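You operate a simulated robot arm through the tools that you are given. There is no shell and no other tool.

You are at the controls of a simulated robot arm. One attempt, no reset.

Task
Put things in order on the top of the plywood bench. At the end: the brown wax bar from the top of the plywood bench stands on top of the yellow can (marked "WAX"); the white bobbin from the top of the plywood bench is on the silver steel plate; the white carton from the top of the plywood bench stands where the black case stood; the red cone from the top of the plywood bench stands where the white carton stood; the black case stands where the white bobbin stood; whatever was shut is shut again. Leave all else as you found it, and nothing knocked over.

It is judged by the outcome, as a careful person would: the job done as asked, and still so three seconds after it is handed in. It fails if anything else is knocked over, pushed out of place, dropped, spilled or broken.

Robot
A 7-joint arm with a two-finger parallel gripper, fixed in place. Base frame: the origin is at the foot of the arm, x ahead of it, y to its left, z up; the work surface is at about z = 0.86. Units: m, rad, N and s.
With the tool pointing down near the work surface it reaches from about 0.24 to 0.68 m from the base axis. Its first joint turns from -1.152 to 1.152 rad. Payload 2.4 kg.
Tool frame: the origin (TCP) lies between the finger pads and is the grasp point; the fingertips stand 0.03 m ahead of it; z points along the fingers, y is the line along which they close. Largest opening 0.094 m; finger width 0.028, thickness 0.01; the body of the gripper, 0.05 by 0.096 m, starts 0.055 m behind the TCP.
Orientation is that of the tool frame in the base frame, as [roll, pitch, yaw] about the fixed x, y, z axes, in that order (R = Rz(yaw) Ry(pitch) Rx(roll)). With the fingers straight down and closing along the base's y, the tool's x points along the base's -x, its y along +y and its z along -z.

Tools
- The arm moves only by the tool jog_arm. Its argument "increments" is one flat list of numbers, 7 for each row, row after row: the shift along the tool's x, y, z in mm, then the turn, a rotation vector about the tool's x, y, z in degrees, then the closure, from 0 (fully open) to 1 (shut). In form: [dx, dy, dz, wx, wy, wz, jaw, dx, dy, dz, wx, wy, wz, jaw, ...]. A call has 1 to 20 rows; each row is the pose to reach, as a shift and turn from the pose commanded when the call began, along the tool's axes at that moment. Each row takes 0.2 s and may step no farther than 0.05 m and 0.15 rad from the row before; otherwise, or with a gripper value out of range, the whole call is refused. A pose out of reach is approached as far as the arm can. The call stops where the force on the tool passes 40 N (or 10 N more than at its start, if that is more) or the arm is blocked; 0.2 s more then pass. The fingers move at their own pace (about 0.153 m/s each) and stop on an object; they squeeze with about 37 N. The grip force told is the motor's: it shows also when the fingers shut on nothing. Time passes only in rows, and 0.2 s behind the last, so rows that repeat a pose let the fingers close. It gives the time, the measured TCP pose, the force on the tool (base axes), the opening and the grip force at its end, in the units of the frame above (readings bear some noise), with the torque about the TCP (base axes, N m) and any sound that the robot's microphone picked up.
- Cameras (640 x 400 px; columns grow to the right, rows downward): "scene" is fixed at [0.0303, 0.4706, 1.4365]; the picture's right is [-0.81, -0.59, 0.00], its down [-0.38, 0.52, -0.76] and it looks along [0.45, -0.62, -0.65] (base axes); focal length 274 px, centre (320, 200). "wrist" rides on the gripper at [0.076, 0.014, -0.102] in the tool frame; the picture's right is [-0.18, 0.98, 0.00], its down [-0.75, -0.14, -0.64] and it looks along [-0.63, -0.12, 0.77] (tool axes); focal length 243 px, centre (320, 200). There is no depth. A picture from a camera that has moved, and an enlarged one, comes with that camera's place and axes in the base frame and with its lens.
- grab_frame(camera): a new picture of that camera. No time passes.
- enlarge(camera, box): a new picture of the part [left, top, right, bottom] of that camera's present view, enlarged. No time passes.
- hand_in(): hands the job in; it is judged then, once.

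Nothing tells you positions but the pictures and the camera data. Unless the task says otherwise, let go and move clear before handing in.

The tools are called after "Request:" as name(argument=value, ...) on one line, values as JSON. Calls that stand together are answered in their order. jog_arm: Moves the arm, as the interface text tells. Its arguments: {"type":"object","properties":{"increments":{"type":"array","items":{"type":"number"}}},"required":["increments"]} The other tools are called the same way: grab_frame (camera) takes a picture; enlarge (camera, box) takes an enlarged picture of a part of a camera's view; hand_in () hands the job in.

At the start:

```text
time_s: 0.0
tcp_pos: [0.2944, -0.1403, 1.1898]
orientation: [3.141, 0.001, -3.142]
force: [0.4, 0.6, 0.1]
ft_torque: [-0.03, 0.0, -0.01]
finger_gap: 0.0939
grasp_force: 0.1
```

scene: 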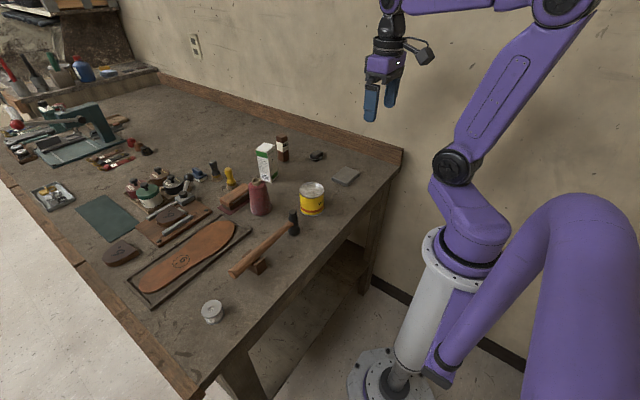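
wrist: 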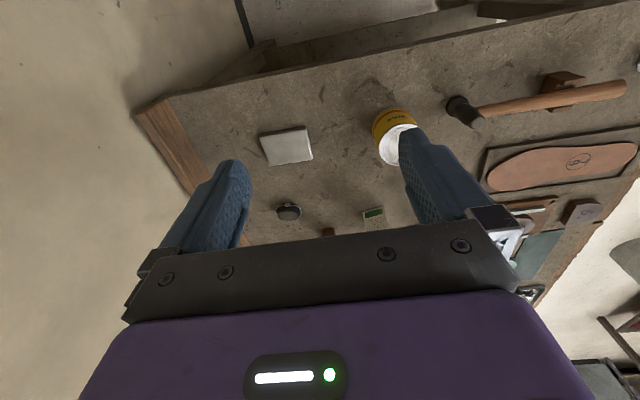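

I see the bench with the yellow can, steel plate, white carton, a dark bottle/bar next to it, red cone, and white bobbin. I'll look closer before moving.

Request:
enlarge(camera="scene", box=[200, 120, 400, 245])

Request:
enlarge(camera="scene", box=[80, 140, 280, 265])

Request:
enlarge(camera="scene", box=[120, 220, 320, 345])

Request:
enlarge(camera="scene", box=[0, 60, 200, 185])

Request:
enlarge(camera="wrist", box=[220, 80, 480, 242])

```text
3.20 times, centred on (300, 182) of scene
camera zoom: at [0.0303, 0.4706, 1.4365], right [-0.81, -0.59, 0.0], down [-0.38, 0.52, -0.76], along [0.45, -0.62, -0.65], focal length 878 px, centre (384, 256)
```

zoom: 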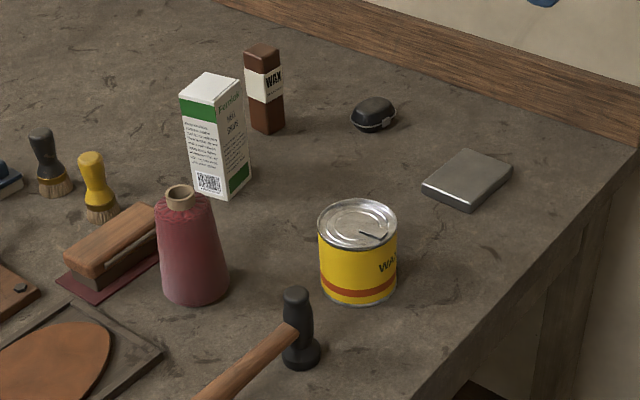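

```text
3.20 times, centred on (180, 202) of scene
camera zoom: at [0.0303, 0.4706, 1.4365], right [-0.81, -0.59, 0.0], down [-0.38, 0.52, -0.76], along [0.45, -0.62, -0.65], focal length 878 px, centre (768, 192)
```

zoom: 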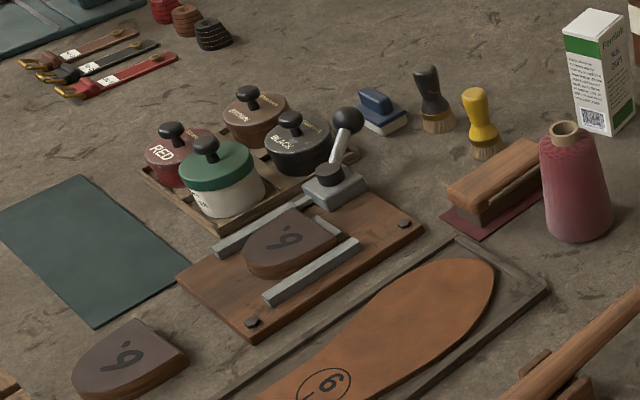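

```text
3.20 times, centred on (220, 282) of scene
camera zoom: at [0.0303, 0.4706, 1.4365], right [-0.81, -0.59, 0.0], down [-0.38, 0.52, -0.76], along [0.45, -0.62, -0.65], focal length 878 px, centre (640, -64)
```

zoom: 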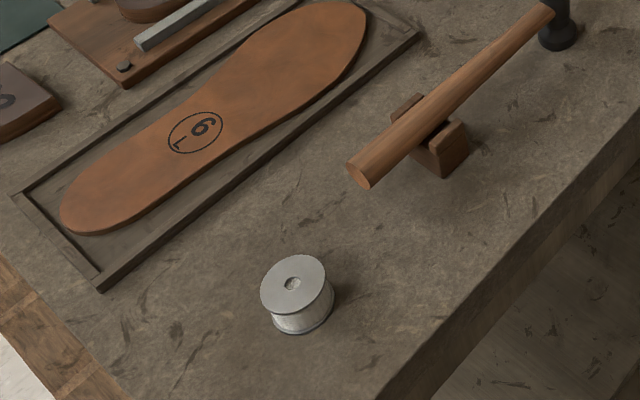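

```text
3.20 times, centred on (100, 122) of scene
camera zoom: at [0.0303, 0.4706, 1.4365], right [-0.81, -0.59, 0.0], down [-0.38, 0.52, -0.76], along [0.45, -0.62, -0.65], focal length 878 px, centre (1024, 448)
```

zoom: 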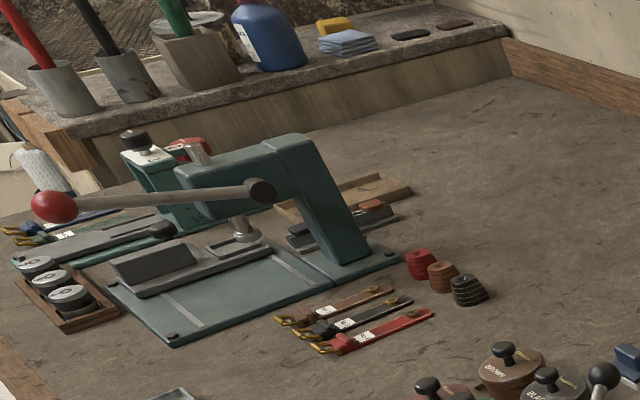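

```text
2.46 times, centred on (350, 161) of wrist
camera zoom: at [0.2189, -0.1272, 1.2933], right [0.18, 0.98, 0.0], down [0.75, -0.14, 0.64], along [0.63, -0.12, -0.77], focal length 597 px, centre (246, 296)
```

zoom: 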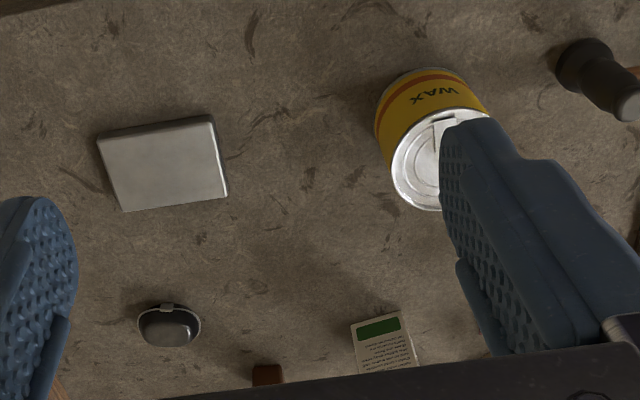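

I take the wax bar to be near (0.69,-0.20), case near (0.585,-0.27), carton (0.65,-0.075), cone (0.55,0.07), bobbin (0.38,0.37), plate (0.43,-0.24), can (0.42,-0.03). I'll move the wrist camera forward, staying high, to locate them better.

Request:
jog_arm(increments=[-40, -5, 0, 0, 0, 0, 0, -80, -10, 0, 0, 0, 0, 0, -120, -20, 0, 0, 0, 0, 0, -160, -25, 0, 0, 0, 0, 0, -160, -25, 0, 0, 0, 0, 0])

Request:
grab_frame(camera="wrist")

Request:
grab_frame(camera="scene")

```text
time_s: 1.2
tcp_pos: [0.4569, -0.1693, 1.1916]
orientation: [3.14, -0.001, 3.141]
force: [0.2, 0.1, -0.7]
ft_torque: [-0.03, 0.0, 0.02]
finger_gap: 0.0945
grasp_force: 0.1
```

```text
taken
camera wrist: at [0.3816, -0.155, 1.2947], right [0.18, 0.98, 0.0], down [0.75, -0.14, 0.64], along [0.63, -0.12, -0.77], focal length 243 px, centre (320, 200)
```

wrist: 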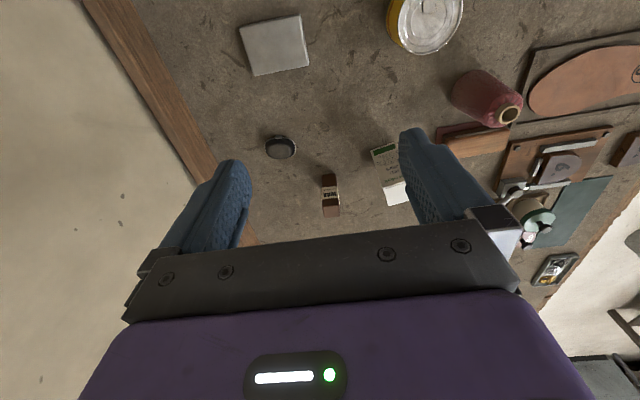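

```text
taken
```

scene: 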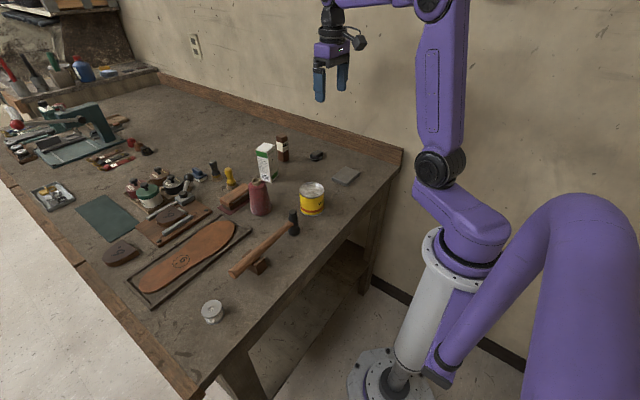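

The wax bar is at the far edge of reach, so I'll need a tilted approach. I'll zoom in on the far items to determine their orientation.

Request:
enlarge(camera="wrist", box=[240, 110, 440, 235])

Request:
enlarge(camera="scene", box=[245, 125, 335, 190])

Request:
enlarge(camera="wrist", box=[220, 0, 420, 125])

```text
3.20 times, centred on (340, 172) of wrist
camera zoom: at [0.3816, -0.155, 1.2947], right [0.18, 0.98, 0.0], down [0.75, -0.14, 0.64], along [0.63, -0.12, -0.77], focal length 776 px, centre (256, 288)
```

zoom: 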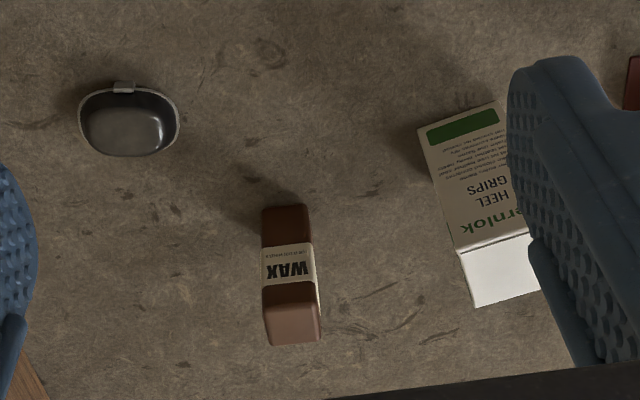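

```text
6.15 times, centred on (290, 158) of scene
camera zoom: at [0.0304, 0.4706, 1.4365], right [-0.81, -0.59, 0.0], down [-0.38, 0.52, -0.76], along [0.45, -0.62, -0.65], focal length 1688 px, centre (505, 462)
```

zoom: 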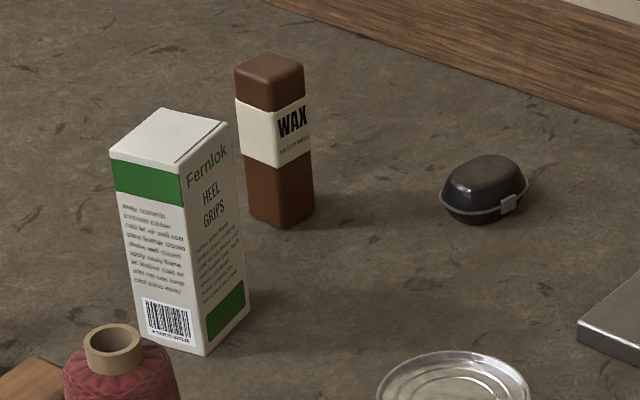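

```text
3.20 times, centred on (320, 62) of wrist
camera zoom: at [0.3816, -0.155, 1.2947], right [0.18, 0.98, 0.0], down [0.75, -0.14, 0.64], along [0.63, -0.12, -0.77], focal length 776 px, centre (320, 640)
```

zoom: 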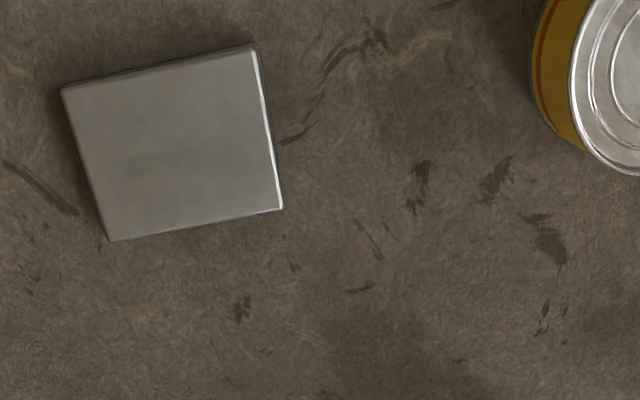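

Wax bar: about 0.03×0.03×0.10 at (0.688,-0.190), roughly axis-aligned. I'll tilt the tool outward by 20° while moving above and short of it.

Request:
jog_arm(increments=[-30, -4, 20, 0, -4, 0, 0, -65, -8, 45, 0, -8, 0, 0, -100, -12, 70, 0, -12, 0, 0, -130, -16, 95, 0, -16, 0, 0, -160, -20, 115, 0, -20, 0, 0, -160, -20, 115, 0, -20, 0, 0])

Request:
grab_frame(camera="wrist")

Request:
grab_frame(camera="scene")

```text
time_s: 2.6
tcp_pos: [0.617, -0.1846, 1.0762]
orientation: [-3.141, 0.35, -3.141]
force: [0.9, 1.4, 0.2]
ft_torque: [-0.01, 0.04, -0.01]
finger_gap: 0.094
grasp_force: 0.1
```

```text
taken
camera wrist: at [0.5107, -0.1709, 1.1462], right [0.17, 0.98, 0.06], down [0.49, -0.14, 0.86], along [0.86, -0.12, -0.5], focal length 243 px, centre (320, 200)
```

wrist: 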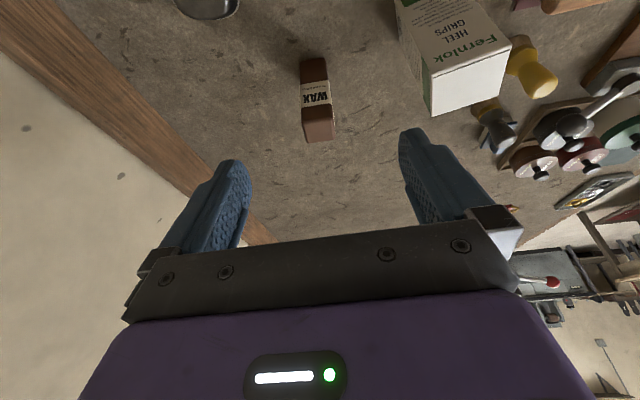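

```text
taken
```

scene: 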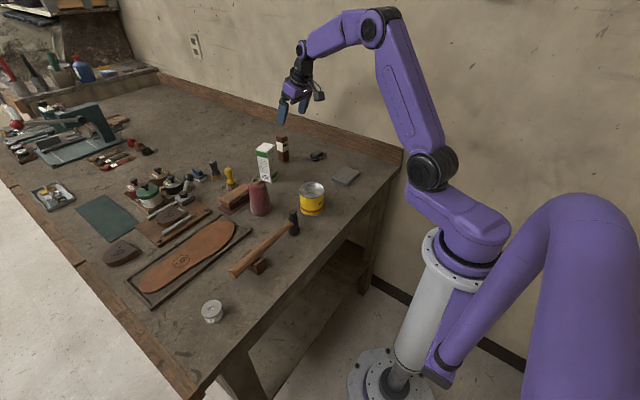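

Reach is fine with the tilt. I'll zoom in to refine the wax bar's position and yaw before descending.

Request:
enlarge(camera="wrist", box=[270, 40, 390, 115])

Request:
enlarge(camera="wrist", box=[270, 90, 370, 152])

```text
5.33 times, centred on (330, 78) of wrist
camera zoom: at [0.5107, -0.1709, 1.1462], right [0.17, 0.98, 0.06], down [0.49, -0.14, 0.86], along [0.86, -0.12, -0.5], focal length 1294 px, centre (267, 853)
```

zoom: 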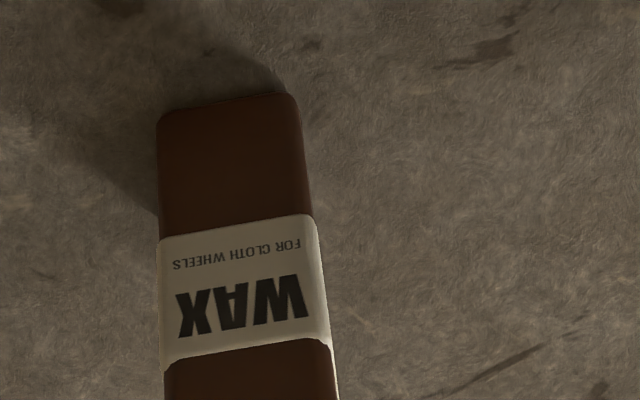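

```text
6.40 times, centred on (320, 121) of wrist
camera zoom: at [0.5107, -0.1709, 1.1462], right [0.17, 0.98, 0.06], down [0.49, -0.14, 0.86], along [0.86, -0.12, -0.5], focal length 1553 px, centre (320, 706)
```

zoom: 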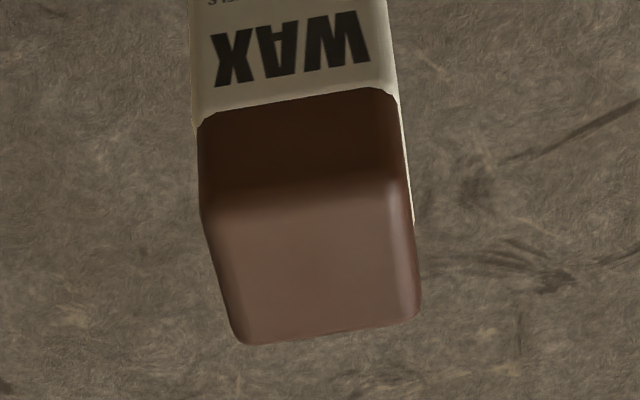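

The bar's centre is about (0.688,-0.190), yaw about -3°. I'll move over it and partly descend so that the fingers hover just above its top, then check.

Request:
jog_arm(increments=[-33, -3, 12, 0, 0, 1.5, 0, -66.7, -6, 24.3, 0, 0, 3, 0, -53, -6, 61.9, 0, 0, 3, 0, -41, -6, 94.8, 0, 0, 3, 0, -41, -6, 94.8, 0, 0, 3, 0])

Request:
grab_frame(camera="wrist")

Request:
enlarge(camera="scene", box=[220, 80, 360, 200])

```text
time_s: 3.8
tcp_pos: [0.6858, -0.1904, 0.9986]
orientation: [3.121, 0.35, 3.086]
force: [0.6, -0.2, -0.6]
ft_torque: [-0.03, 0.01, 0.0]
finger_gap: 0.094
grasp_force: 0.1
```

```text
taken
camera wrist: at [0.5807, -0.1735, 1.0697], right [0.22, 0.97, 0.08], down [0.48, -0.18, 0.86], along [0.85, -0.15, -0.51], focal length 243 px, centre (320, 200)
```

wrist: 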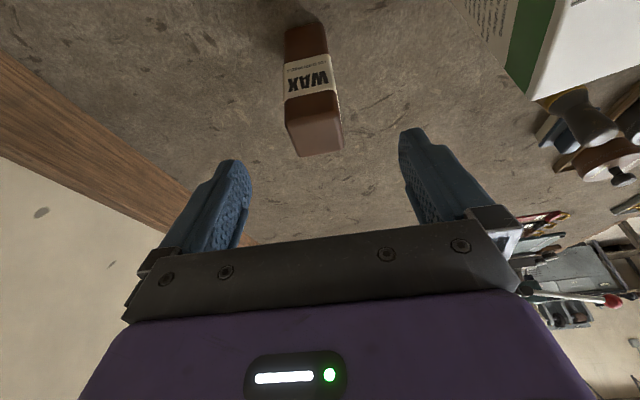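

```text
3.33 times, centred on (290, 140) of scene
camera zoom: at [0.0303, 0.4706, 1.4365], right [-0.81, -0.59, 0.0], down [-0.38, 0.52, -0.76], along [0.45, -0.62, -0.65], focal length 914 px, centre (420, 400)
```

zoom: 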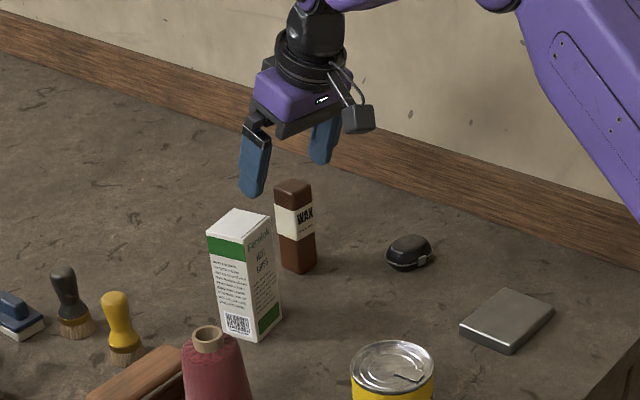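

The bar sits centred between the fingers. Descending to z≈0.925 and closing.

Request:
jog_arm(increments=[11.7, -0.6, 35.1, 0, 0, 0, 0, 23.4, -1.2, 70.2, 0, 0, 0, 0, 23.4, -1.2, 70.2, 0, 0, 0, 0, 23.4, -1.2, 70.2, 0, 0, 0, 1, 23.4, -1.2, 70.2, 0, 0, 0, 1, 23.4, -1.2, 70.2, 0, 0, 0, 1])

Request:
grab_frame(camera="wrist")

Request:
enlarge(camera="scene", box=[220, 80, 360, 200])

```text
time_s: 5.2
tcp_pos: [0.6883, -0.1923, 0.9262]
orientation: [3.122, 0.35, 3.084]
force: [-0.4, -0.3, 0.3]
ft_torque: [0.02, -0.04, -0.01]
finger_gap: 0.0359
grasp_force: 36.6
```

```text
taken
camera wrist: at [0.5835, -0.1742, 0.9975], right [0.22, 0.97, 0.08], down [0.48, -0.18, 0.86], along [0.85, -0.15, -0.51], focal length 243 px, centre (320, 200)
```

wrist: 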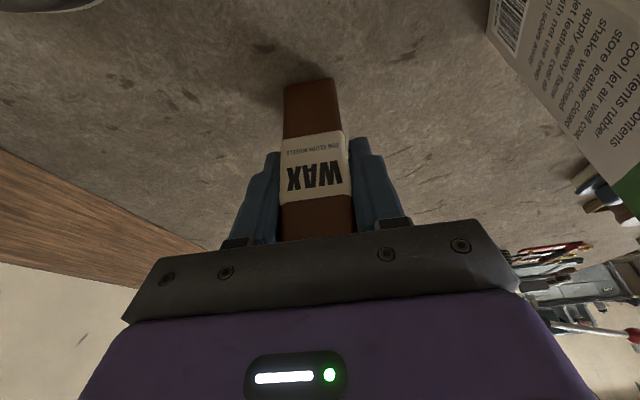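

```text
3.33 times, centred on (290, 140) of scene
camera zoom: at [0.0304, 0.4706, 1.4365], right [-0.81, -0.59, 0.0], down [-0.38, 0.52, -0.76], along [0.45, -0.62, -0.65], focal length 914 px, centre (420, 400)
```

zoom: 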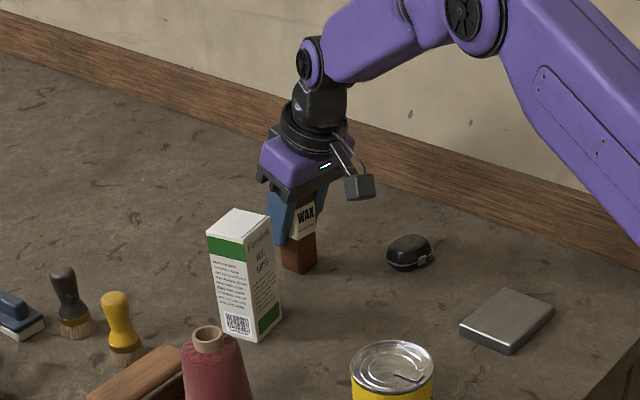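

The bar is gripped (TCP about 0.066 above its base). Lifting straight up first and checking the grip.

Request:
jog_arm(increments=[-10.2, 0.5, -28.2, 0, 0, 0, 1, -23.9, 1.3, -65.8, 0, 0, 0, 1, -37.6, 2, -103.4, 0, 0, 0, 1, -52.9, 2.8, -145.7, 0, 0, 0, 1, -52.9, 2.8, -145.7, 0, 0, 0, 1])

Request:
enlarge(camera="scene", box=[220, 60, 360, 200])

```text
time_s: 6.4
tcp_pos: [0.6852, -0.1934, 1.0836]
orientation: [3.122, 0.349, 3.086]
force: [0.4, -0.3, 0.0]
ft_torque: [0.03, -0.03, 0.01]
finger_gap: 0.0358
grasp_force: 36.8
```

```text
2.86 times, centred on (290, 130) of scene
camera zoom: at [0.0304, 0.4706, 1.4365], right [-0.81, -0.59, 0.0], down [-0.38, 0.52, -0.76], along [0.45, -0.62, -0.65], focal length 784 px, centre (406, 400)
```

zoom: 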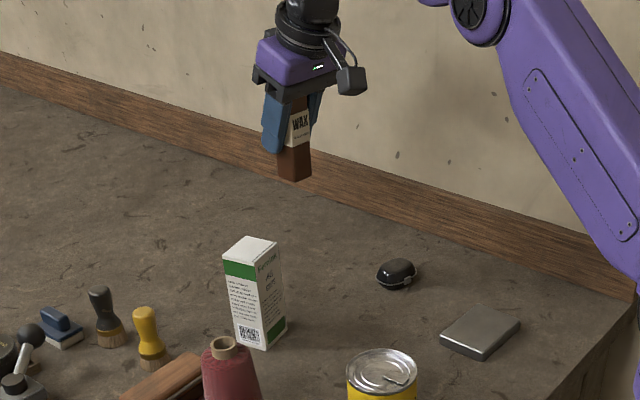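

Bar held firmly and upright. Carrying it above the can area at safe height to view the can from the wrist camera.

Request:
jog_arm(increments=[31.9, 13.1, -16.8, 0, 0, 0, 1, 63.7, 26.1, -33.6, 0, 0, 0, 1, 95.6, 39.2, -50.4, 0, 0, 0, 1, 127.4, 52.2, -67.2, 0, 0, 0, 1, 159.3, 65.3, -84, 0, 0, 0, 1, 191.1, 78.3, -100.8, 0, 0, 0, 1, 223, 91.4, -117.6, 0, 0, 0, 1, 223, 91.4, -117.6, 0, 0, 0, 1])

Request:
grab_frame(camera="wrist")

Request:
grab_frame(camera="scene")

```text
time_s: 8.2
tcp_pos: [0.4417, -0.0856, 1.1201]
orientation: [3.122, 0.347, 3.086]
force: [0.2, 0.5, -0.5]
ft_torque: [0.01, 0.0, -0.01]
finger_gap: 0.0357
grasp_force: 37.3
```

```text
taken
camera wrist: at [0.336, -0.0689, 1.1911], right [0.22, 0.97, 0.08], down [0.48, -0.18, 0.86], along [0.85, -0.15, -0.51], focal length 243 px, centre (320, 200)
```

wrist: 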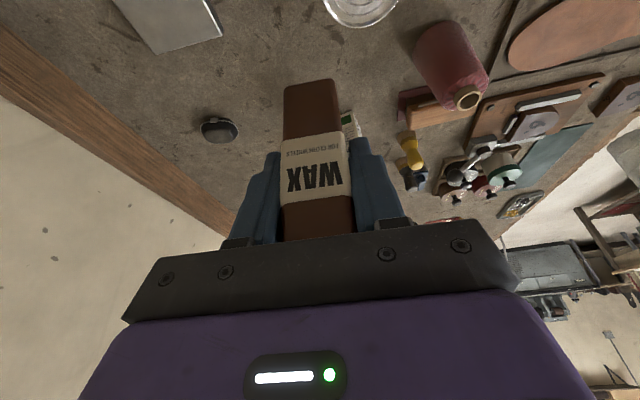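

```text
taken
```

scene: 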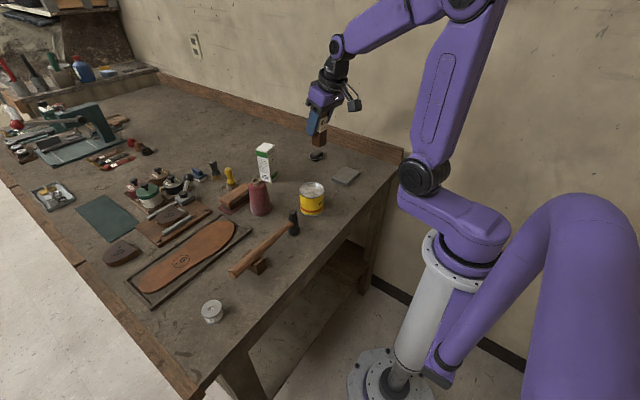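

The can is at the top edge of the view. I'll back off and rise a little to see it whole.

Request:
jog_arm(increments=[30.7, -1.6, -32.5, 0, 0, 0, 1, 61.4, -3.2, -65, 0, 0, 0, 1, 61.4, -3.2, -65, 0, 0, 0, 1])

Request:
grab_frame(camera="wrist")

Request:
enlarge(camera="wrist", box=[300, 0, 460, 100])

Request:
enlarge(camera="scene", box=[270, 165, 350, 230])

```text
time_s: 9.0
tcp_pos: [0.3627, -0.0875, 1.1612]
orientation: [3.122, 0.349, 3.085]
force: [0.2, 0.2, -0.8]
ft_torque: [-0.01, -0.01, -0.01]
finger_gap: 0.0356
grasp_force: 37.0
```

```text
taken
camera wrist: at [0.2582, -0.0698, 1.2316], right [0.22, 0.97, 0.08], down [0.48, -0.18, 0.86], along [0.85, -0.15, -0.51], focal length 243 px, centre (320, 200)
```

wrist: 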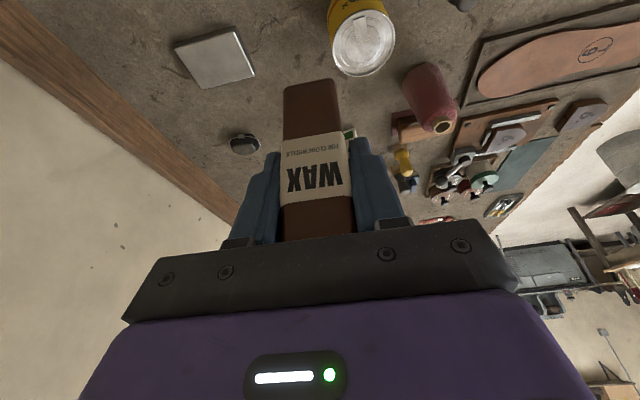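

```text
4.00 times, centred on (380, 50) of wrist
camera zoom: at [0.2582, -0.0698, 1.2316], right [0.22, 0.97, 0.08], down [0.48, -0.18, 0.86], along [0.85, -0.15, -0.51], focal length 970 px, centre (80, 800)
```

zoom: 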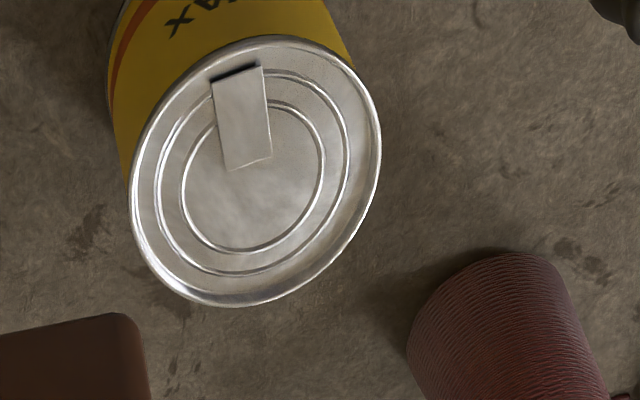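

```text
6.15 times, centred on (310, 198) of scene
camera zoom: at [0.0303, 0.4706, 1.4365], right [-0.81, -0.59, 0.0], down [-0.38, 0.52, -0.76], along [0.45, -0.62, -0.65], focal length 1688 px, centre (382, 215)
```

zoom: 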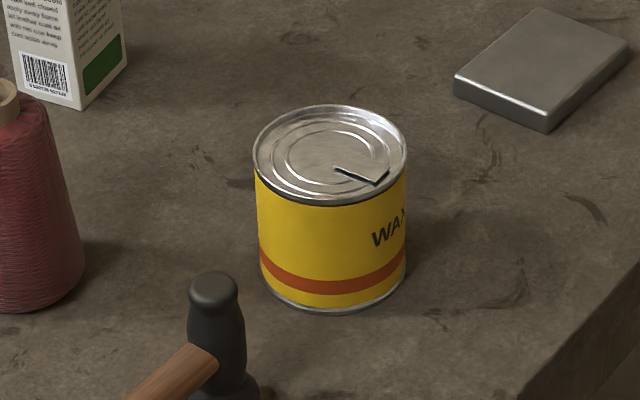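

Lid centre is about (0.425,-0.030), top z≈0.931; the pull tab covers the robot-side half, so I'll set the bar just beyond it at about (0.437,-0.030). Moving to hover above it.

Request:
jog_arm(increments=[-33.7, 30.6, 12.9, 0, 0, 0, 1, -67.4, 61.1, 25.7, 0, 0, 0, 1, -53.7, 60.4, 63.3, 0, 0, 0, 1, -40.1, 59.7, 100.9, 0, 0, 0, 1, -26.1, 58.9, 139.4, 0, 0, 0, 1, -26.1, 58.9, 139.4, 0, 0, 0, 1])

Request:
grab_frame(camera="wrist")

Request:
enlarge(camera="scene", box=[260, 130, 380, 230])

```text
time_s: 10.4
tcp_pos: [0.4372, -0.0317, 1.036]
orientation: [3.123, 0.35, 3.084]
force: [0.4, -0.1, -1.1]
ft_torque: [-0.01, -0.01, -0.04]
finger_gap: 0.0357
grasp_force: 37.6
```

```text
taken
camera wrist: at [0.3327, -0.013, 1.1075], right [0.22, 0.97, 0.08], down [0.48, -0.18, 0.86], along [0.85, -0.15, -0.51], focal length 243 px, centre (320, 200)
```

wrist: 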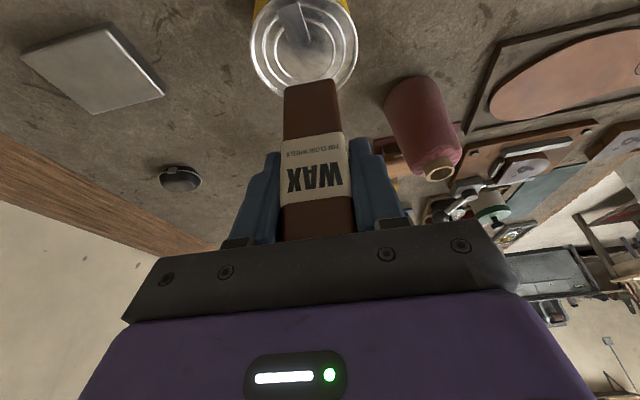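

```text
4.00 times, centred on (320, 180) of scene
camera zoom: at [0.0304, 0.4706, 1.4365], right [-0.81, -0.59, 0.0], down [-0.38, 0.52, -0.76], along [0.45, -0.62, -0.65], focal length 1097 px, centre (320, 280)
```

zoom: 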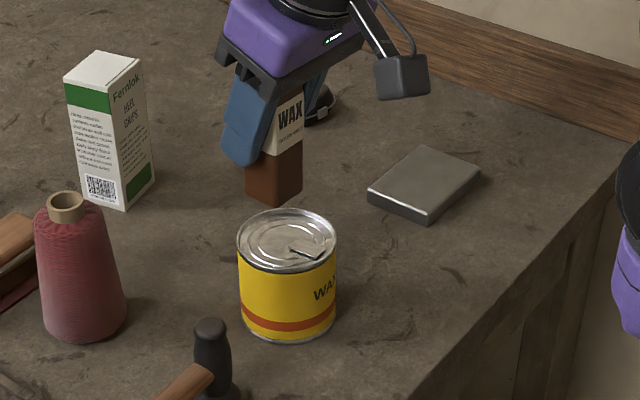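

The bar hovers above the far half of the lid. Descending to just above contact, then looking.

Request:
jog_arm(increments=[5.1, 0.5, 14.1, 0, 0, 0, 1, 10.3, 1, 28.2, 0, 0, 0, 1, 10.3, 1, 28.2, 0, 0, 0, 1])

Request:
enlarge(camera="wrist", box=[220, 0, 420, 125])

Request:
enlarge(camera="scene", box=[280, 150, 360, 220])

```text
time_s: 11.2
tcp_pos: [0.4379, -0.0307, 1.0059]
orientation: [3.123, 0.35, 3.085]
force: [0.7, -0.3, -0.6]
ft_torque: [0.0, 0.01, -0.03]
finger_gap: 0.0355
grasp_force: 36.8
```

```text
3.20 times, centred on (320, 62) of wrist
camera zoom: at [0.3328, -0.0133, 1.0778], right [0.22, 0.97, 0.08], down [0.48, -0.18, 0.86], along [0.85, -0.15, -0.51], focal length 776 px, centre (320, 640)
```

zoom: 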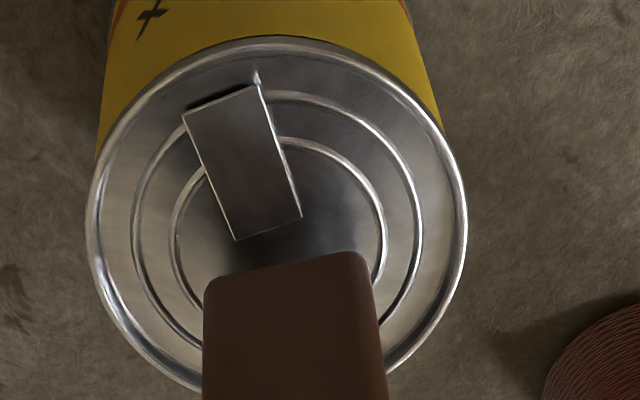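

```text
5.71 times, centred on (320, 185) of scene
camera zoom: at [0.0304, 0.4706, 1.4365], right [-0.81, -0.59, 0.0], down [-0.38, 0.52, -0.76], along [0.45, -0.62, -0.65], focal length 1567 px, centre (320, 286)
```

zoom: 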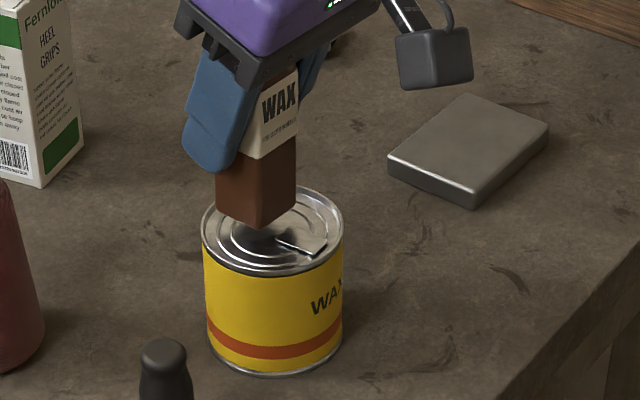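

About 9 mm above the lid. I'll nudge 1.5 mm outward for tab clearance and lower in small steps watching the force.

Request:
jog_arm(increments=[0.6, 0, 6.1, 0, 0, 0, 1, 0.6, 0, 6.1, 0, 0, 0, 1])

Request:
enlarge(camera="wrist", box=[220, 0, 420, 125])

Request:
enlarge(camera="scene", box=[280, 150, 360, 220])

```text
time_s: 11.8
tcp_pos: [0.4375, -0.0308, 1.0004]
orientation: [3.123, 0.353, 3.084]
force: [-0.2, -2.4, 5.2]
ft_torque: [-0.21, 0.1, 0.03]
finger_gap: 0.0355
grasp_force: 37.1
```

```text
3.20 times, centred on (320, 62) of wrist
camera zoom: at [0.3333, -0.0128, 1.0717], right [0.22, 0.97, 0.08], down [0.48, -0.18, 0.86], along [0.85, -0.15, -0.51], focal length 776 px, centre (320, 640)
```

zoom: 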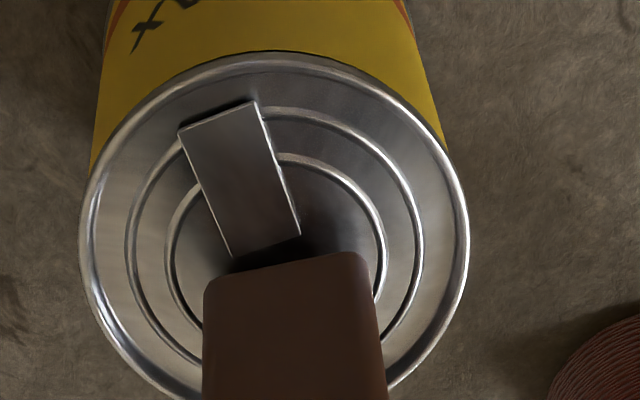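

```text
5.71 times, centred on (320, 185) of scene
camera zoom: at [0.0303, 0.4706, 1.4365], right [-0.81, -0.59, 0.0], down [-0.38, 0.52, -0.76], along [0.45, -0.62, -0.65], focal length 1567 px, centre (320, 286)
```

zoom: 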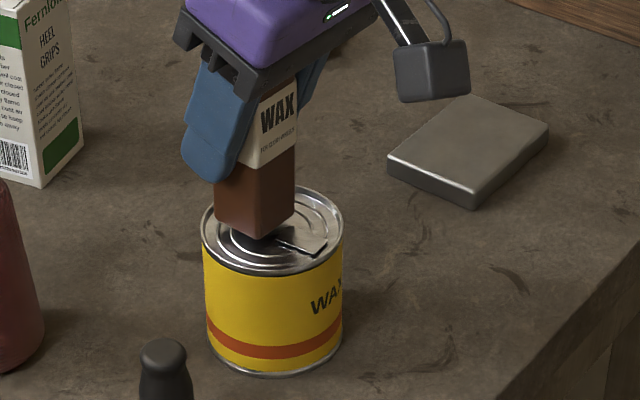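

Force shows light contact (5 N), near the bar's robot-side edge, clear of the tab by about 3 mm. I'll lower 1 mm more to seat it and read the force again.

Request:
jog_arm(increments=[0.3, 0, 0.9, 0, 0, 0, 1, 0.3, 0, 0.9, 0, 0, 0, 1, 0.3, 0, 0.9, 0, 0, 0, 1])

Request:
enlarge(camera="scene", box=[290, 160, 340, 200])

```text
time_s: 12.6
tcp_pos: [0.4381, -0.03, 1.0001]
orientation: [3.122, 0.351, 3.087]
force: [-0.3, -0.7, 17.2]
ft_torque: [-0.28, 0.25, -0.02]
finger_gap: 0.0358
grasp_force: 36.7
```

```text
10.00 times, centred on (315, 180) of scene
camera zoom: at [0.0301, 0.4707, 1.4365], right [-0.81, -0.59, 0.0], down [-0.38, 0.52, -0.76], along [0.45, -0.62, -0.65], focal length 2743 px, centre (370, 400)
```

zoom: 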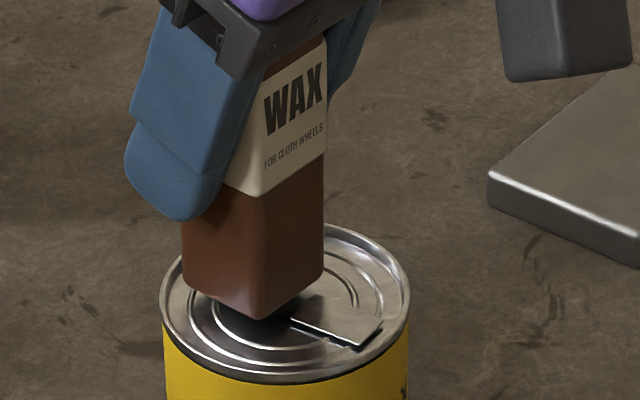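

The contact is at one corner because the tool's closing axis is rolled by about 1° (from my 3° twist on a tilted tool). I'll ease up 1 mm and level the roll before releasing.

Request:
jog_arm(increments=[-0.3, 1.2, -0.9, 0.97, -0.05, -0.35, 1, -0.3, 1.2, -0.9, 0.97, -0.05, -0.35, 1, -0.3, 1.2, -0.9, 0.97, -0.05, -0.35, 1])

Request:
enlarge(camera="scene", box=[290, 160, 340, 200])

Request:
enlarge(camera="wrist", box=[220, 0, 420, 125])

```text
time_s: 13.4
tcp_pos: [0.4385, -0.029, 1.0012]
orientation: [3.14, 0.348, 3.093]
force: [0.4, 0.8, 3.3]
ft_torque: [0.06, -0.07, 0.0]
finger_gap: 0.0356
grasp_force: 37.2
```

```text
10.00 times, centred on (315, 180) of scene
camera zoom: at [0.0303, 0.4707, 1.4365], right [-0.81, -0.59, 0.0], down [-0.38, 0.52, -0.76], along [0.45, -0.62, -0.65], focal length 2743 px, centre (370, 400)
```

zoom: 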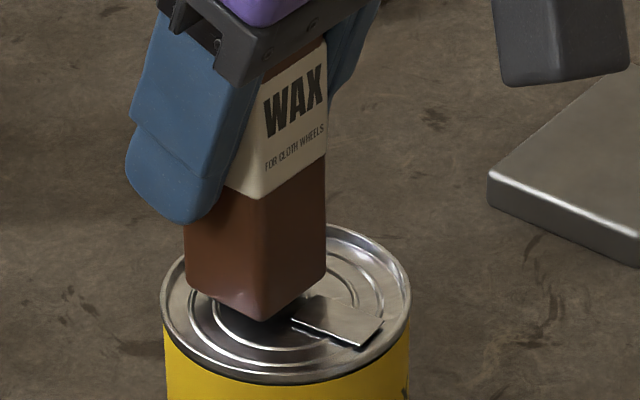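

```text
3.20 times, centred on (320, 62) of wrist
camera zoom: at [0.3331, -0.0101, 1.0715], right [0.22, 0.97, 0.06], down [0.48, -0.17, 0.86], along [0.85, -0.16, -0.51], focal length 776 px, centre (320, 640)
```

zoom: 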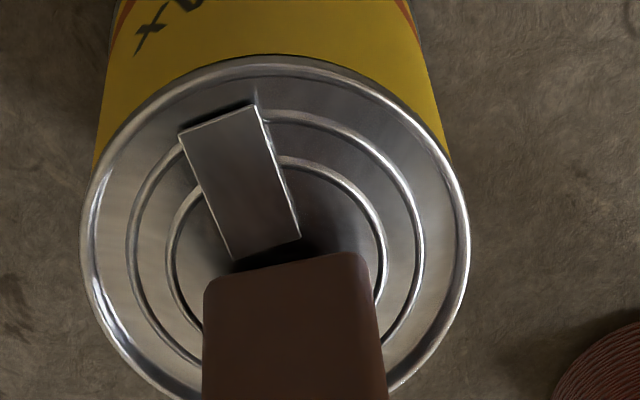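

Now light, centred contact (3 N). Releasing gently.

Request:
jog_arm(increments=[0, 0, 0, 0, 0, 0, 0.45, 0, 0, 0, 0, 0, 0, 0.3, 0, 0, 0, 0, 0, 0, 0.1, 0, 0, 0, 0, 0, 0, 0.1])

Request:
enlarge(camera="scene", box=[280, 140, 360, 220])

Request:
grab_frame(camera="wrist")

```text
time_s: 14.4
tcp_pos: [0.439, -0.029, 0.9999]
orientation: [-3.14, 0.349, 3.094]
force: [-0.4, 0.2, 0.1]
ft_torque: [0.01, -0.01, 0.02]
finger_gap: 0.0845
grasp_force: 0.0
```

```text
5.00 times, centred on (320, 180) of scene
camera zoom: at [0.0303, 0.4706, 1.4365], right [-0.81, -0.59, 0.0], down [-0.38, 0.52, -0.76], along [0.45, -0.62, -0.65], focal length 1371 px, centre (320, 300)
```

zoom: 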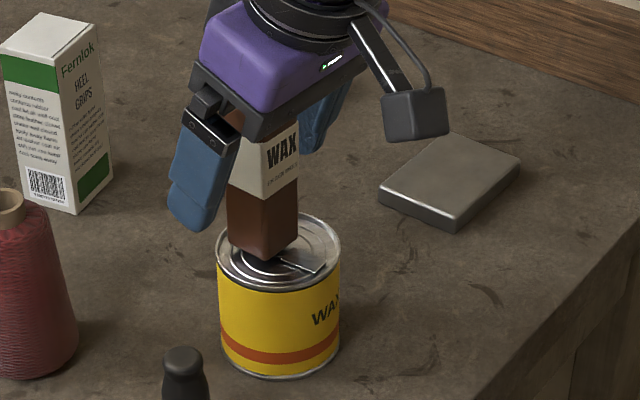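

```text
taken
camera wrist: at [0.3334, -0.0103, 1.0716], right [0.22, 0.97, 0.06], down [0.48, -0.16, 0.86], along [0.85, -0.16, -0.5], focal length 243 px, centre (320, 200)
```

wrist: 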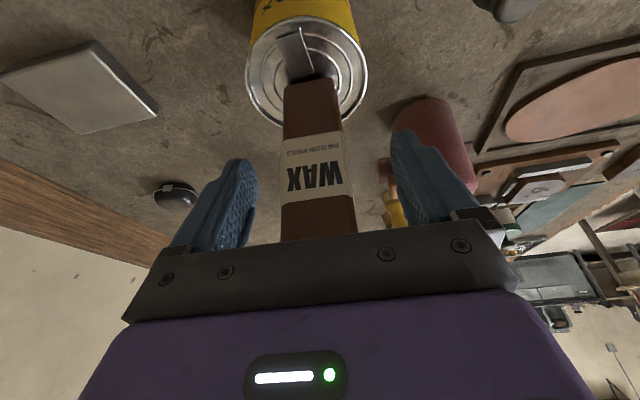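

The bar stands freely on the can. I'll rise straight up, then travel over to the bobbin at about (0.38,0.37) while straightening the tool.

Request:
jog_arm(increments=[-13.7, 0, -37.6, 0, 0, 0, 0.1, -27.3, 0, -75.2, 0, 0, 0, 0.1, -41, 0, -112.8, 0, 0, 0, 0.1, -32.3, 44.2, -113.6, 0, 2.2, 0, 0, -23.6, 88.4, -114.4, 0, 4.4, 0, 0, -14.9, 132.6, -115.2, 0, 6.7, 0, 0, -6.2, 176.8, -116, 0, 8.9, 0, 0, 2.5, 221.1, -116.8, 0, 11.1, 0, 0, 11.1, 265.3, -117.6, 0, 13.3, 0, 0, 19.8, 309.5, -118.4, 0, 15.6, 0, 0, 28.5, 353.7, -119.2, 0, 17.8, 0, 0, 37.2, 397.9, -120, 0, 20, 0, 0, 37.2, 397.9, -120, 0, 20, 0, 0])

Request:
grab_frame(camera="wrist")

Request:
grab_frame(camera="scene")

Request:
enlarge(camera="scene", box=[270, 130, 350, 220])

```text
time_s: 17.2
tcp_pos: [0.3829, 0.374, 1.0979]
orientation: [3.141, -0.001, 3.093]
force: [0.4, -0.7, 0.1]
ft_torque: [0.02, -0.04, 0.01]
finger_gap: 0.0941
grasp_force: 0.2
```

```text
taken
camera wrist: at [0.3088, 0.3908, 1.201], right [0.23, 0.97, 0.0], down [0.75, -0.18, 0.64], along [0.62, -0.15, -0.77], focal length 243 px, centre (320, 200)
```

wrist: 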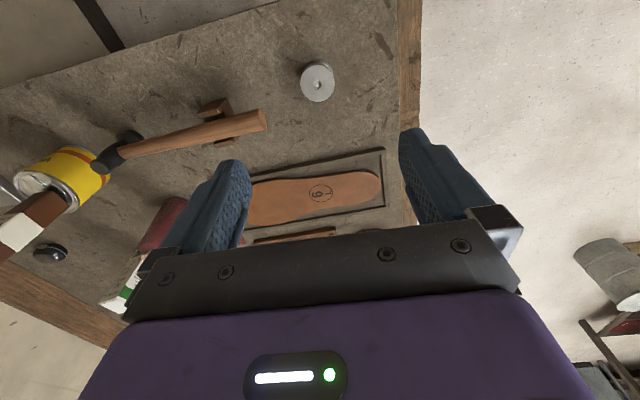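

```text
taken
```

scene: 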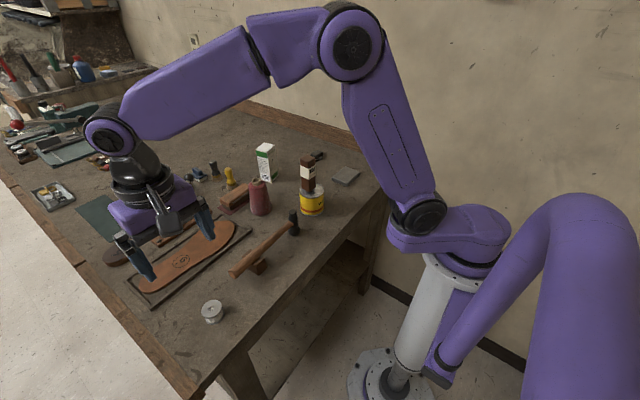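

```text
4.44 times, centred on (310, 175) of scene
camera zoom: at [0.0303, 0.4707, 1.4365], right [-0.81, -0.59, 0.0], down [-0.38, 0.52, -0.76], along [0.45, -0.62, -0.65], focal length 1219 px, centre (364, 311)
```

zoom: 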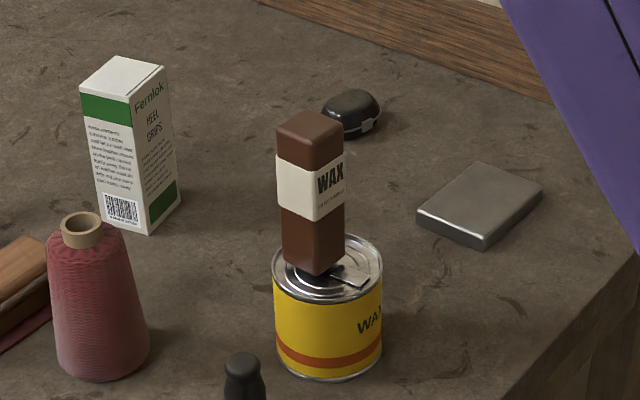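

The wax bar stands on the can. Now localising the bobbin from the wrist camera.

Request:
enlarge(camera="wrist", box=[270, 45, 370, 120])

Request:
enlarge(camera="scene", box=[190, 285, 240, 335])

```text
5.33 times, centred on (320, 82) of wrist
camera zoom: at [0.3088, 0.3908, 1.201], right [0.23, 0.97, 0.0], down [0.75, -0.18, 0.64], along [0.62, -0.15, -0.77], focal length 1294 px, centre (320, 827)
```

zoom: 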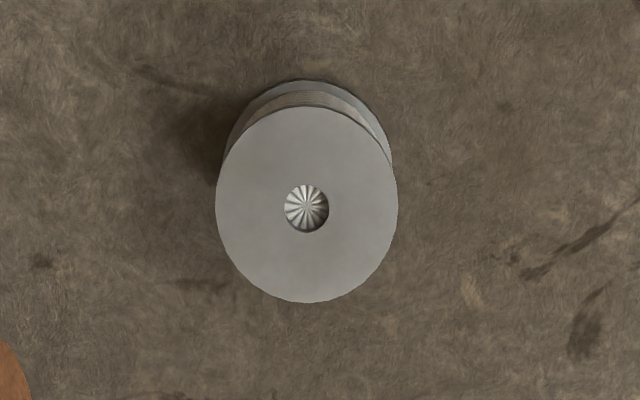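

```text
8.00 times, centred on (215, 310) of scene
camera zoom: at [0.0303, 0.4707, 1.4365], right [-0.81, -0.59, 0.0], down [-0.38, 0.52, -0.76], along [0.45, -0.62, -0.65], focal length 2194 px, centre (1160, -680)
```

zoom: 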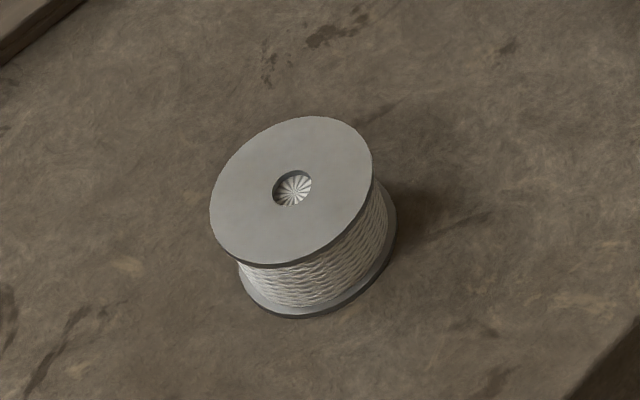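

Bobbin: about 0.040 diameter, 0.03 tall, centred at (0.3845,0.370). Descending to just above it.

Request:
jog_arm(increments=[-0.9, -2, 42, 0, 0, 0, 0, -1.8, -3.9, 84, 0, 0, 0, 0, -1.8, -3.9, 126, 0, 0, 0, 0, -1.8, -3.9, 160, 0, 0, 0, 0, -1.8, -3.9, 160, 0, 0, 0, 0])

Request:
grab_frame(camera="wrist")

Request:
enlarge(camera="scene", box=[150, 220, 290, 350])

```text
time_s: 18.4
tcp_pos: [0.3835, 0.3691, 0.9388]
orientation: [3.141, -0.002, 3.093]
force: [-0.5, -0.4, 0.6]
ft_torque: [0.03, 0.0, 0.05]
finger_gap: 0.0941
grasp_force: 0.1
```

```text
taken
camera wrist: at [0.3089, 0.3856, 1.0413], right [0.23, 0.97, 0.0], down [0.75, -0.18, 0.64], along [0.62, -0.15, -0.77], focal length 243 px, centre (320, 200)
```

wrist: 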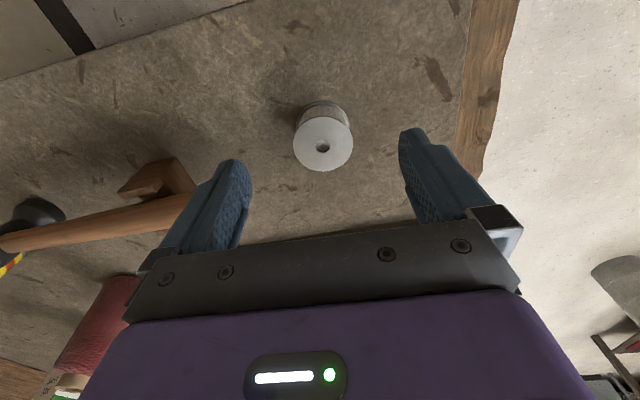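

```text
3.08 times, centred on (220, 285) of scene
camera zoom: at [0.0303, 0.4706, 1.4365], right [-0.81, -0.59, 0.0], down [-0.38, 0.52, -0.76], along [0.45, -0.62, -0.65], focal length 844 px, centre (628, -62)
```

zoom: 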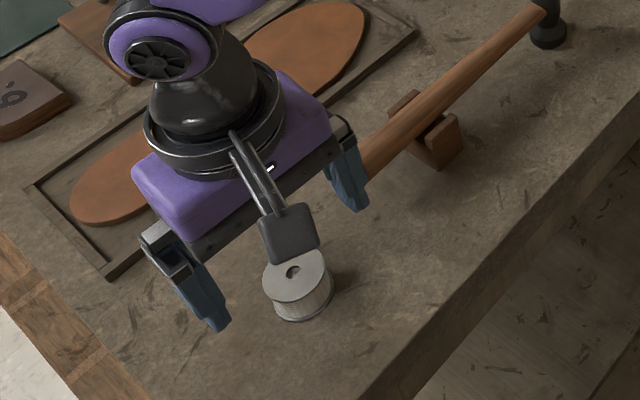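

Aligned within 2 mm. I'll narrow the jaws to 60 mm for clearance from the hammer handle, descend to z≈0.893 and close on the bobbin.

Request:
jog_arm(increments=[-1.5, 1.1, 0, 0, 0, 0, 0.36, -1.5, 1.1, 25, 0, 0, 0, 0.36, -1.5, 1.1, 45.5, 0, 0, 0, 0.36, -1.5, 1.1, 45.5, 0, 0, 0, 0.36, -1.5, 1.1, 45.5, 0, 0, 0, 1, -1.5, 1.1, 45.5, 0, 0, 0, 1])

Request:
grab_frame(camera="wrist")

Request:
enlarge(camera="scene", box=[150, 220, 290, 350])

```text
time_s: 19.8
tcp_pos: [0.3889, 0.3704, 0.8937]
orientation: [-3.141, 0.0, 3.092]
force: [0.6, 1.3, 0.4]
ft_torque: [0.03, -0.02, 0.03]
finger_gap: 0.0394
grasp_force: 36.5
```

```text
taken
camera wrist: at [0.3134, 0.3868, 0.9966], right [0.23, 0.97, 0.0], down [0.75, -0.18, 0.64], along [0.63, -0.15, -0.77], focal length 243 px, centre (320, 200)
```

wrist: 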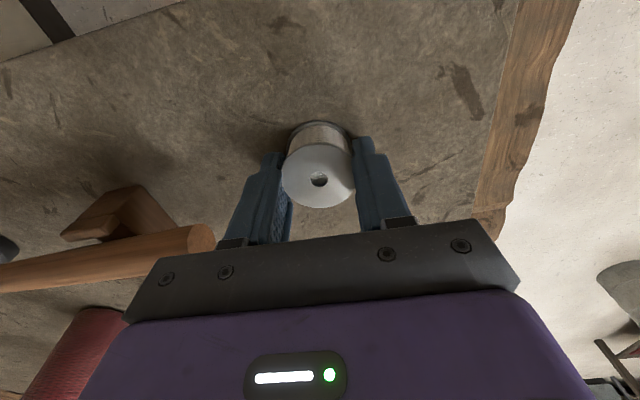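

```text
3.08 times, centred on (220, 285) of scene
camera zoom: at [0.0303, 0.4706, 1.4365], right [-0.81, -0.59, 0.0], down [-0.38, 0.52, -0.76], along [0.45, -0.62, -0.65], focal length 844 px, centre (628, -62)
```

zoom: 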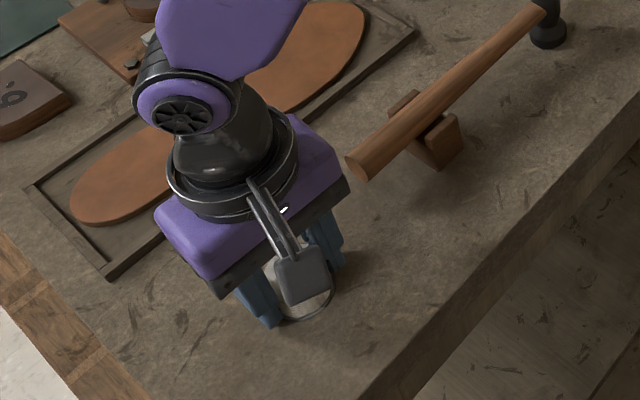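

Bobbin gripped (gap 39 mm). Lifting and checking the hold.

Request:
jog_arm(increments=[0, 0, -20, 0, 0, 0, 1, 0, 0, -60, 0, 0, 0, 1, 0, 0, -105, 0, 0, 0, 1, 0, 0, -150, 0, 0, 0, 1, 0, 0, -195, 0, 0, 0, 1, 0, 0, -240, 0, 0, 0, 1, 0, 0, -270, 0, 0, 0, 1, 0, 0, -270, 0, 0, 0, 1])

Request:
grab_frame(camera="wrist")

Request:
grab_frame(camera="scene")

```text
time_s: 21.6
tcp_pos: [0.3846, 0.372, 1.1647]
orientation: [3.142, 0.0, 3.091]
force: [0.2, 0.9, -0.5]
ft_torque: [0.01, 0.01, -0.02]
finger_gap: 0.0397
grasp_force: 36.7
```

```text
taken
camera wrist: at [0.3103, 0.3888, 1.2678], right [0.23, 0.97, 0.0], down [0.75, -0.18, 0.64], along [0.62, -0.15, -0.77], focal length 243 px, centre (320, 200)
```

wrist: 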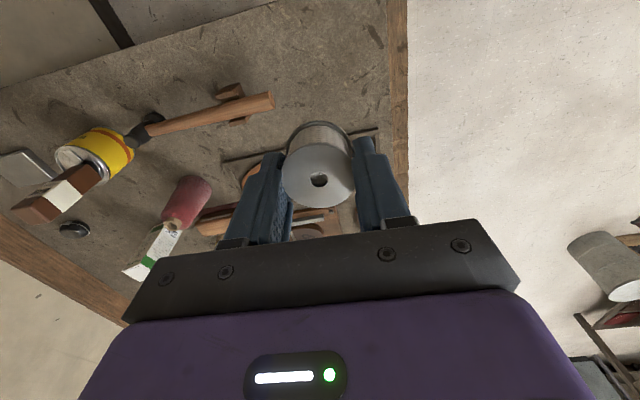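

```text
taken
```

scene: 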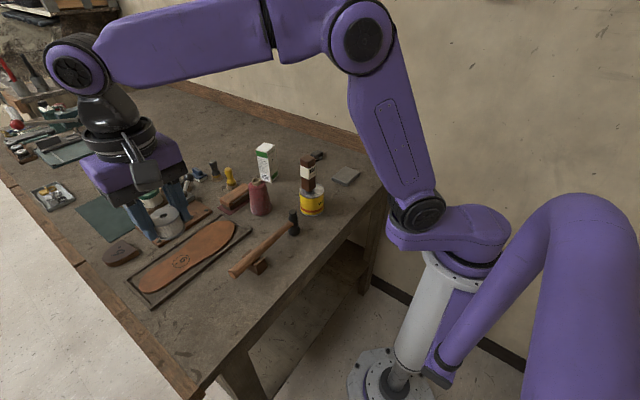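

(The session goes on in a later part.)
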